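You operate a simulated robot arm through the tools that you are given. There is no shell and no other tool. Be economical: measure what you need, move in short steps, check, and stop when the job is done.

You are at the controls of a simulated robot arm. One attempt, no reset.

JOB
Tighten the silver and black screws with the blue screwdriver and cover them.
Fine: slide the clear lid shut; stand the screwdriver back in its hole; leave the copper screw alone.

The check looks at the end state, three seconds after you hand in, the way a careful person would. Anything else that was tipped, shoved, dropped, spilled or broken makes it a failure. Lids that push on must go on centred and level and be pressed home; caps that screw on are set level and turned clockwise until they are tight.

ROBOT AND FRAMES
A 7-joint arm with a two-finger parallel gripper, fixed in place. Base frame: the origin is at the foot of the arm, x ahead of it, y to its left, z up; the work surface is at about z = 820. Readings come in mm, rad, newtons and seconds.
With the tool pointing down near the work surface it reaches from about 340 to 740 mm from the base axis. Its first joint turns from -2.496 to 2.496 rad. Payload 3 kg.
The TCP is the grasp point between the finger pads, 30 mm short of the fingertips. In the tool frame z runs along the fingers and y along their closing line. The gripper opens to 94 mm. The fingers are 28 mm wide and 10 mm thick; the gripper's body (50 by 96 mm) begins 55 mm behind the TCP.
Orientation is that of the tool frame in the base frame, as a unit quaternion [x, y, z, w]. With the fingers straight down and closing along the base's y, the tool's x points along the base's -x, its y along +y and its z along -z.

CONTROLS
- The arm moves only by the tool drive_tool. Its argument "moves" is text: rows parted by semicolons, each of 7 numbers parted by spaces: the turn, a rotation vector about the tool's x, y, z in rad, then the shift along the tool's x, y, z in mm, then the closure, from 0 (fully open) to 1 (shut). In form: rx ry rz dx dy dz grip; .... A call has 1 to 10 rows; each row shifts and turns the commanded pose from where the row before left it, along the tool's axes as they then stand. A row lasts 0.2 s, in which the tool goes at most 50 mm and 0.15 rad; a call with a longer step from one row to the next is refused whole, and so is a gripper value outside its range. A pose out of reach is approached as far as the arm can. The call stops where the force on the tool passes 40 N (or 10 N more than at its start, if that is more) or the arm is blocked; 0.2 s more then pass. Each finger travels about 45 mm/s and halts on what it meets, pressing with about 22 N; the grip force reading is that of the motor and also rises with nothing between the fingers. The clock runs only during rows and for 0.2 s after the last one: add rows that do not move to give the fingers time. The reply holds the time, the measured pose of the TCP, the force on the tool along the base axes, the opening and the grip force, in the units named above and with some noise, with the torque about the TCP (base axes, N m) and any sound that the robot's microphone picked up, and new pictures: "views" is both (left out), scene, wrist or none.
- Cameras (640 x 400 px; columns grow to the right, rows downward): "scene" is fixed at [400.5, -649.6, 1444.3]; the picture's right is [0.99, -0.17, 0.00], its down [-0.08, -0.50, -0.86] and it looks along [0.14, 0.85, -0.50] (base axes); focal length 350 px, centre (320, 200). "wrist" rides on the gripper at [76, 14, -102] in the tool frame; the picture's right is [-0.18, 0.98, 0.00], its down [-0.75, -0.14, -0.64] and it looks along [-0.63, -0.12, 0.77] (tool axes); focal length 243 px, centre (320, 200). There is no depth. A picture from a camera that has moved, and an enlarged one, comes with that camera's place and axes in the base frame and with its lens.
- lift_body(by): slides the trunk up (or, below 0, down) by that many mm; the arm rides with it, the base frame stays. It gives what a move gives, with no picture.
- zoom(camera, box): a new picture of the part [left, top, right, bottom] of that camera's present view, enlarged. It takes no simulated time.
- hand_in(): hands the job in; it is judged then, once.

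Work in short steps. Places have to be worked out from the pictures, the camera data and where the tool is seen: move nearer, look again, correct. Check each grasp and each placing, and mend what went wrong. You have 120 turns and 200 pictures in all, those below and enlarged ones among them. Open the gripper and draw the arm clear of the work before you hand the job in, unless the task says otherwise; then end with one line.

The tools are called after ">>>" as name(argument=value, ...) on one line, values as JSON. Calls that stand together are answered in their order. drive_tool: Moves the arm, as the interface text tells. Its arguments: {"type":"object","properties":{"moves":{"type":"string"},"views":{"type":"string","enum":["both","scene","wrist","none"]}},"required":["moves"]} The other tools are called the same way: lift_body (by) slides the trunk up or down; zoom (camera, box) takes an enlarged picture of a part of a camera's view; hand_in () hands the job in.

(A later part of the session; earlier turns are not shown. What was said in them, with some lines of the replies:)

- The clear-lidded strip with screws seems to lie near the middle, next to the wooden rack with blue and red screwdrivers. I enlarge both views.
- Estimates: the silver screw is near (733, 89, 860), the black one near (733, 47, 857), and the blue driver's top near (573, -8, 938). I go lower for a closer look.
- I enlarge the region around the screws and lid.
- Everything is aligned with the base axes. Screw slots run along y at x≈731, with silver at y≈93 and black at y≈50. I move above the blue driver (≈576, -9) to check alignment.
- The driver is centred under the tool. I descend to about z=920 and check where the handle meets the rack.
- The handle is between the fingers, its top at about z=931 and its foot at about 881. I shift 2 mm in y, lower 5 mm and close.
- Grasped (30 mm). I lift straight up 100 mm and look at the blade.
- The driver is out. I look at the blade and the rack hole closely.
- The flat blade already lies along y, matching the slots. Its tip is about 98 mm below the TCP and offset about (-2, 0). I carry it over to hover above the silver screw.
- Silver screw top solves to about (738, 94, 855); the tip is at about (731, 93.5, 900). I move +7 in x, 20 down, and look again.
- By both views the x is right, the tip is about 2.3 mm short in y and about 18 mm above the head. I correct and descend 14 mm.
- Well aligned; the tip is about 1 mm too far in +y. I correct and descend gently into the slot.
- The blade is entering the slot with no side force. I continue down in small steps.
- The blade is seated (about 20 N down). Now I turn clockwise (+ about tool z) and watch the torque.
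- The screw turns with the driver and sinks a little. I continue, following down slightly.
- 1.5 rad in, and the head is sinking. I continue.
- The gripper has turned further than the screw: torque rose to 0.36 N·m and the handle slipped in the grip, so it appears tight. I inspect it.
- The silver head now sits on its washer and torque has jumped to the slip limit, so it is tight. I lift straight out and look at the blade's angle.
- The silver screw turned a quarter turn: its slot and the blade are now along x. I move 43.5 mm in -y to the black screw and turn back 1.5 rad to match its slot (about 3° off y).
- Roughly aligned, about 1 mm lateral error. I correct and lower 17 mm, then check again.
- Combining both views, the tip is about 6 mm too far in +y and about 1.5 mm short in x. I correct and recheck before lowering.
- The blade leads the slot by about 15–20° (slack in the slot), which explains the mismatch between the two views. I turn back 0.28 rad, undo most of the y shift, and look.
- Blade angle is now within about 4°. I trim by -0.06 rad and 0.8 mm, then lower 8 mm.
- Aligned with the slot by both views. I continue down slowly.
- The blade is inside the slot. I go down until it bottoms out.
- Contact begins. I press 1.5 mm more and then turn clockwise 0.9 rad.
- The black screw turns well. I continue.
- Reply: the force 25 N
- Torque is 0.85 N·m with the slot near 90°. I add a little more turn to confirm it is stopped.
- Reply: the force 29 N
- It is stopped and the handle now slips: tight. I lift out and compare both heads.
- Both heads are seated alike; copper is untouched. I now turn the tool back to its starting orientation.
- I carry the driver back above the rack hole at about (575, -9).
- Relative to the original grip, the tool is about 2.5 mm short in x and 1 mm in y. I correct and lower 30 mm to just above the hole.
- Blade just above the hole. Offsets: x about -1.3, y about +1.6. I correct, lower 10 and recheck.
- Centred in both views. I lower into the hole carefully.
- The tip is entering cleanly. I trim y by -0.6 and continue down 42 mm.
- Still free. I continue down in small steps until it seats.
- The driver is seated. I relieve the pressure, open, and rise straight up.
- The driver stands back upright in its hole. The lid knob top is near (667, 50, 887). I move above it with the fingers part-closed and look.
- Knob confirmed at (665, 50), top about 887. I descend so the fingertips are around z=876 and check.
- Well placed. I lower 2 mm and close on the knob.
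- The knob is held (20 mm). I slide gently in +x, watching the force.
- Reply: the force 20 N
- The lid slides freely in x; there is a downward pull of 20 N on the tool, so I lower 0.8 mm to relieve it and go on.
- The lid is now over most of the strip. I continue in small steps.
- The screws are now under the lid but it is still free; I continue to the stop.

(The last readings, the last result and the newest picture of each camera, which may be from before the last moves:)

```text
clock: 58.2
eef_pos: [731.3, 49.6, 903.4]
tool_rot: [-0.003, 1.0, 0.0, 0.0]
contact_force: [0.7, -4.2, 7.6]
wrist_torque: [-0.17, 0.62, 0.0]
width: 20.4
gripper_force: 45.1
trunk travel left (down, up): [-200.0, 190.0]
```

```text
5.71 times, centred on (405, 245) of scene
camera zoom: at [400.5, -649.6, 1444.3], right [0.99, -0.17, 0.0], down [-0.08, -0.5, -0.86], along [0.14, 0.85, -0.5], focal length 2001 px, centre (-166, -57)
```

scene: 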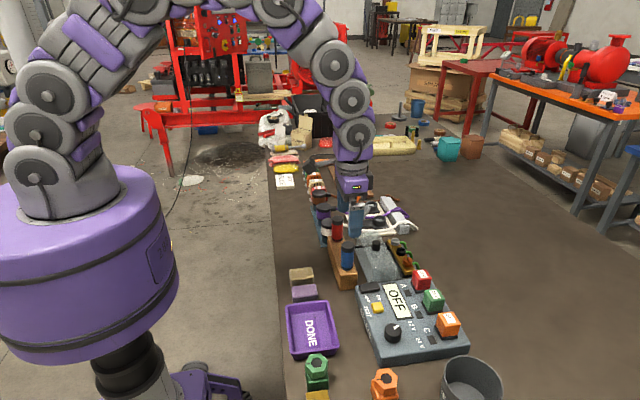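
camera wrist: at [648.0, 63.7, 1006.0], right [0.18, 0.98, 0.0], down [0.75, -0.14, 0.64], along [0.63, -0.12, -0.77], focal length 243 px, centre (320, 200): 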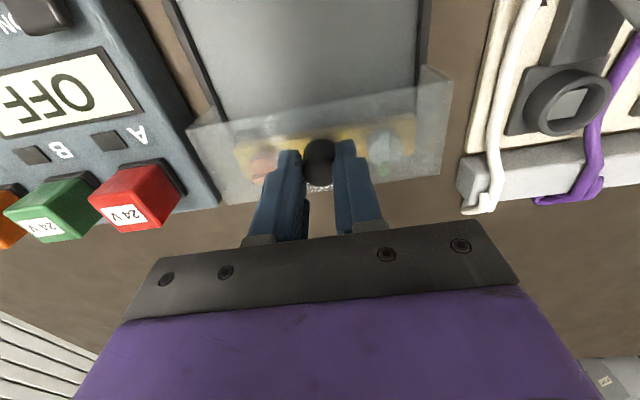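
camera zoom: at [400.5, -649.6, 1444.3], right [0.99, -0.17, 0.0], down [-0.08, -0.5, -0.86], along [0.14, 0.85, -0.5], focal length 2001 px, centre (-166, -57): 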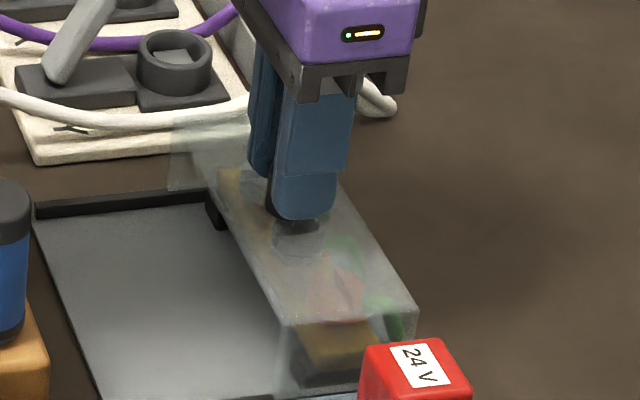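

>>> drive_tool(moves="0 0 0 -2 0 0 1; 0 0 0 -2 0 0 1; 0 0 0 -2 0 0 1; 0 0 0 0 0 0 1", views="wrist")

>>> zoom(camera="scene", box=[370, 210, 440, 280])

```text
clock: 59.2
eef_pos: [737.4, 50.3, 904.4]
tool_rot: [-0.001, 1.0, 0.001, 0.002]
contact_force: [0.9, -5.3, 12.6]
wrist_torque: [-0.17, -0.18, -0.02]
width: 20.5
gripper_force: 45.2
trunk travel left (down, up): [-200.0, 190.0]
camera wrist: at [661.0, 63.7, 1005.8], right [0.18, 0.98, 0.0], down [0.75, -0.14, 0.64], along [0.63, -0.12, -0.76], focal length 243 px, centre (320, 200)
```

wrist: 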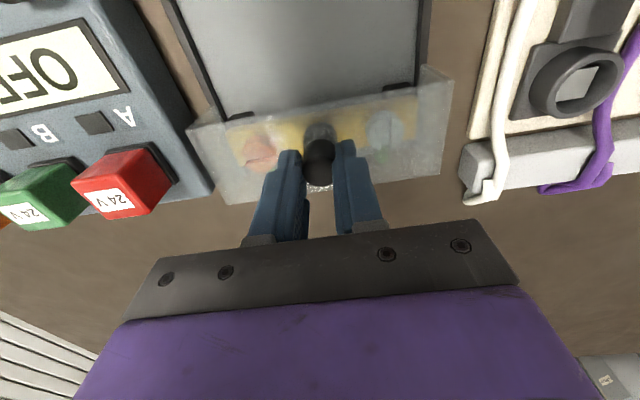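

```text
5.71 times, centred on (405, 245) of scene
camera zoom: at [400.5, -649.6, 1444.3], right [0.99, -0.17, 0.0], down [-0.08, -0.5, -0.86], along [0.14, 0.85, -0.5], focal length 2001 px, centre (-166, -57)
```

zoom: 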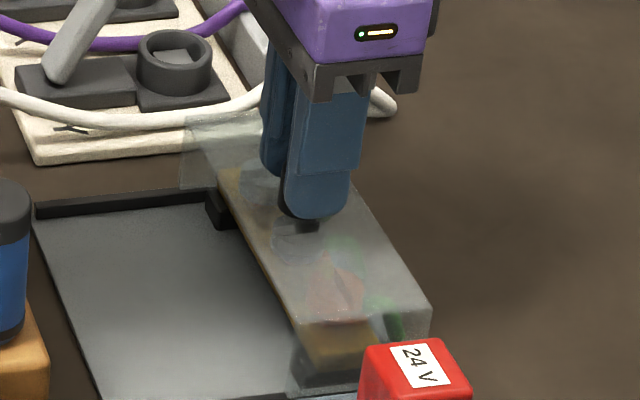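

>>> drive_tool(moves="0 0 0 0 0 -0.5 1; 0 0 0 -1.5 0 0 1; 0 0 0 -1.5 0 0 1; 0 0 0 0 0 0 1", views="none")

>>> zoom(camera="scene", box=[370, 210, 440, 280])

>>> zoom(camera="wrist", box=[180, 50, 470, 230])

```text
clock: 60.2
eef_pos: [738.3, 50.0, 903.5]
tool_rot: [-0.003, 1.0, 0.0, 0.0]
contact_force: [-11.8, -5.2, 7.0]
wrist_torque: [-0.17, 0.79, -0.02]
width: 20.2
gripper_force: 45.2
trunk travel left (down, up): [-200.0, 190.0]
```

```text
5.71 times, centred on (405, 245) of scene
camera zoom: at [400.5, -649.6, 1444.3], right [0.99, -0.17, 0.0], down [-0.08, -0.5, -0.86], along [0.14, 0.85, -0.5], focal length 2001 px, centre (-166, -57)
```

zoom: 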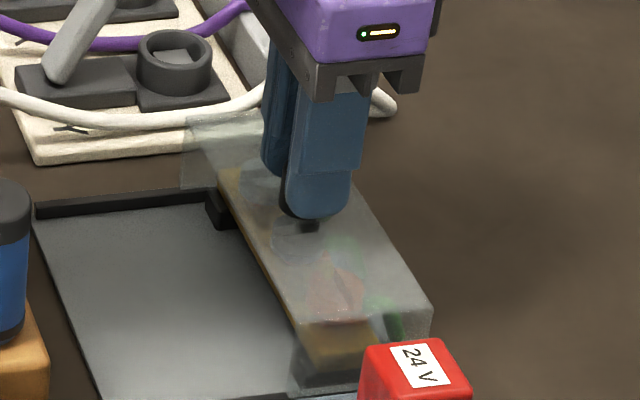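

```text
2.21 times, centred on (325, 140) of wrist
camera zoom: at [662.1, 63.7, 1006.1], right [0.18, 0.98, 0.0], down [0.76, -0.14, 0.64], along [0.63, -0.11, -0.77], focal length 535 px, centre (309, 332)
```

zoom: 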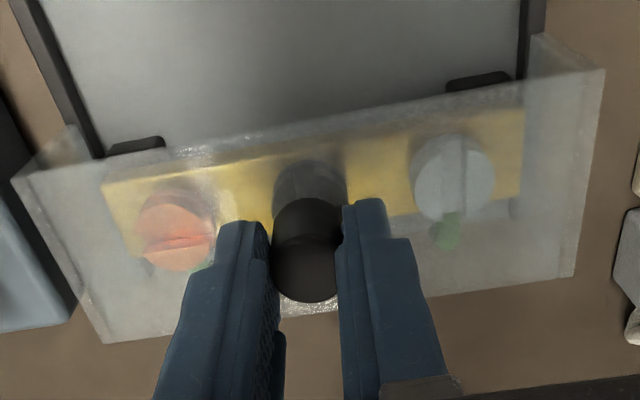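

The stop is met at x≈738 (12 N), and the lid covers all the screws. I press 1 mm more to confirm, ease off, release, and rise.

>>> drive_tool(moves="0 0 0 -1 0 0 1; 0 0 0 0 0 0 1", views="none")

>>> drive_tool(moves="0 0 0 2 0 0 1; 0 0 0 0 0 0 0.85; 0 0 0 0 0 0 0.6; 0 0 0 0 0 0 0.5; 0 0 0 0 0 0 0.5; 0 0 0 0 0 -20 0.5; 0 0 0 0 0 -40 0.5; 0 0 0 0 0 -40 0.5; 0 0 0 0 0 0 0.5", views="wrist")

>>> zoom(camera="scene", box=[330, 200, 450, 300])

```text
clock: 60.8
eef_pos: [738.3, 50.0, 904.2]
tool_rot: [-0.003, 1.0, 0.0, -0.002]
contact_force: [-23.6, -7.0, 0.0]
wrist_torque: [-0.18, 1.33, 0.0]
width: 20.2
gripper_force: 44.9
trunk travel left (down, up): [-200.0, 190.0]
```

```text
clock: 62.8
eef_pos: [737.8, 53.6, 1004.6]
tool_rot: [-0.003, 1.0, 0.0, 0.0]
contact_force: [-0.3, 0.2, 0.0]
wrist_torque: [0.01, 0.01, 0.02]
width: 47.0
gripper_force: 0.0
trunk travel left (down, up): [-200.0, 190.0]
camera wrist: at [663.0, 67.9, 1106.9], right [0.18, 0.98, 0.0], down [0.75, -0.14, 0.64], along [0.63, -0.12, -0.77], focal length 243 px, centre (320, 200)
```

wrist: 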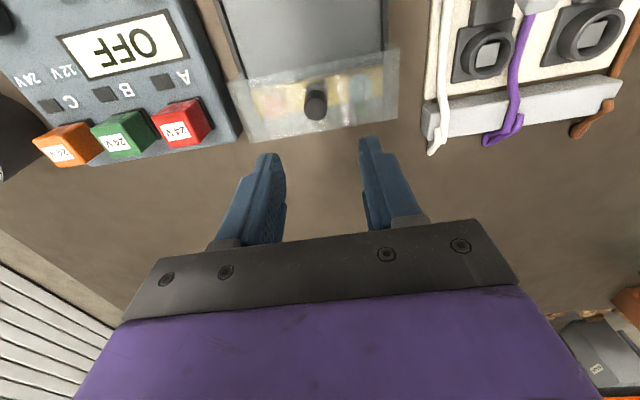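

```text
4.00 times, centred on (390, 250) of scene
camera zoom: at [400.5, -649.6, 1444.3], right [0.99, -0.17, 0.0], down [-0.08, -0.5, -0.86], along [0.14, 0.85, -0.5], focal length 1401 px, centre (40, 0)
```

zoom: 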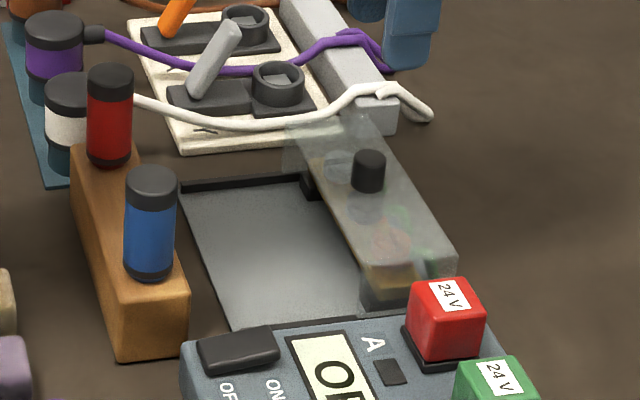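

The lid is shut against its stop, the driver stands upright, and nothing else has moved. I open fully, draw the arm up clear, and take a last look.

>>> drive_tool(moves="0 0 0 20 0 -40 0; 0 0 0 20 0 -40 0; 0 0 0 20 0 -40 0; 0 0 0 20 0 -40 0; 0 0 0 0 0 0 0", views="both")

>>> zoom(camera="wrist", box=[220, 20, 440, 160])

```text
clock: 64.0
eef_pos: [659.3, 53.2, 1164.0]
tool_rot: [-0.003, 1.0, 0.0, 0.0]
contact_force: [-0.7, 0.5, -0.5]
wrist_torque: [0.0, -0.01, 0.02]
width: 94.0
gripper_force: 0.1
trunk travel left (down, up): [-200.0, 190.0]
camera wrist: at [582.7, 67.1, 1266.3], right [0.18, 0.98, 0.0], down [0.75, -0.14, 0.64], along [0.63, -0.12, -0.77], focal length 243 px, centre (320, 200)
```

scene: 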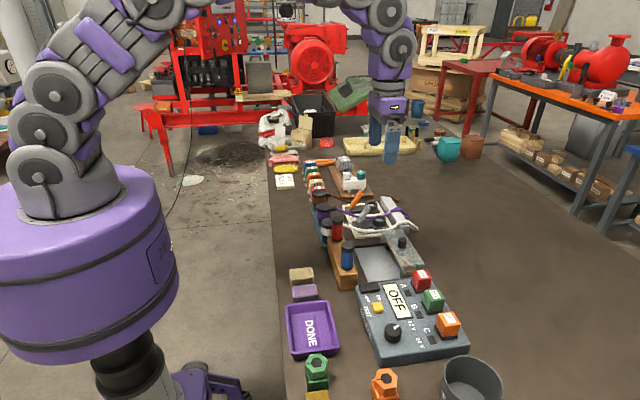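
wrist: 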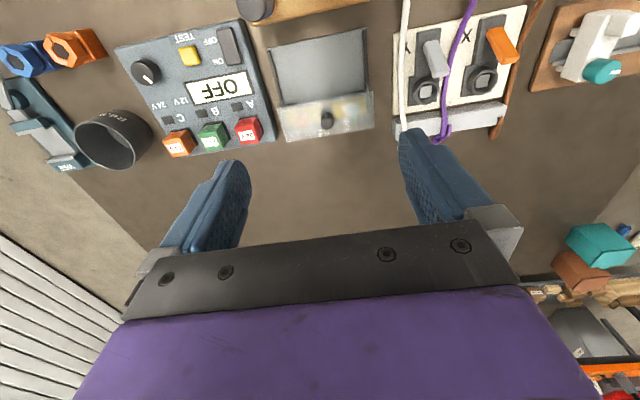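

```text
2.86 times, centred on (330, 90) of wrist
camera zoom: at [582.7, 67.1, 1266.3], right [0.18, 0.98, 0.0], down [0.75, -0.14, 0.64], along [0.63, -0.12, -0.77], focal length 693 px, centre (291, 514)
```

zoom: 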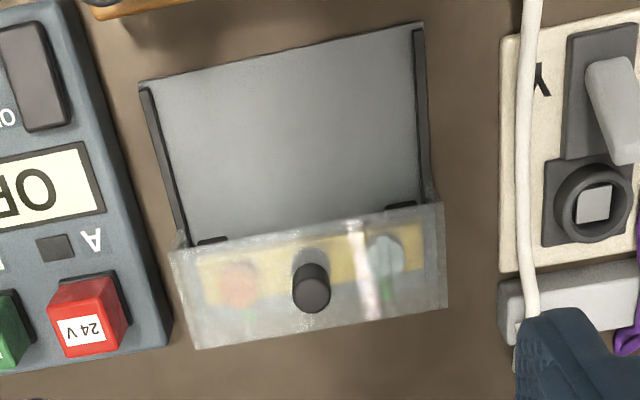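

All is in place and the arm is clear, so I hand in.

>>> hand_in()

```text
The job is handed in.
```

I tightened the silver and black screws until they stopped, left the copper one alone, stood the blue screwdriver back upright in its hole, and slid the clear lid shut against its stop.
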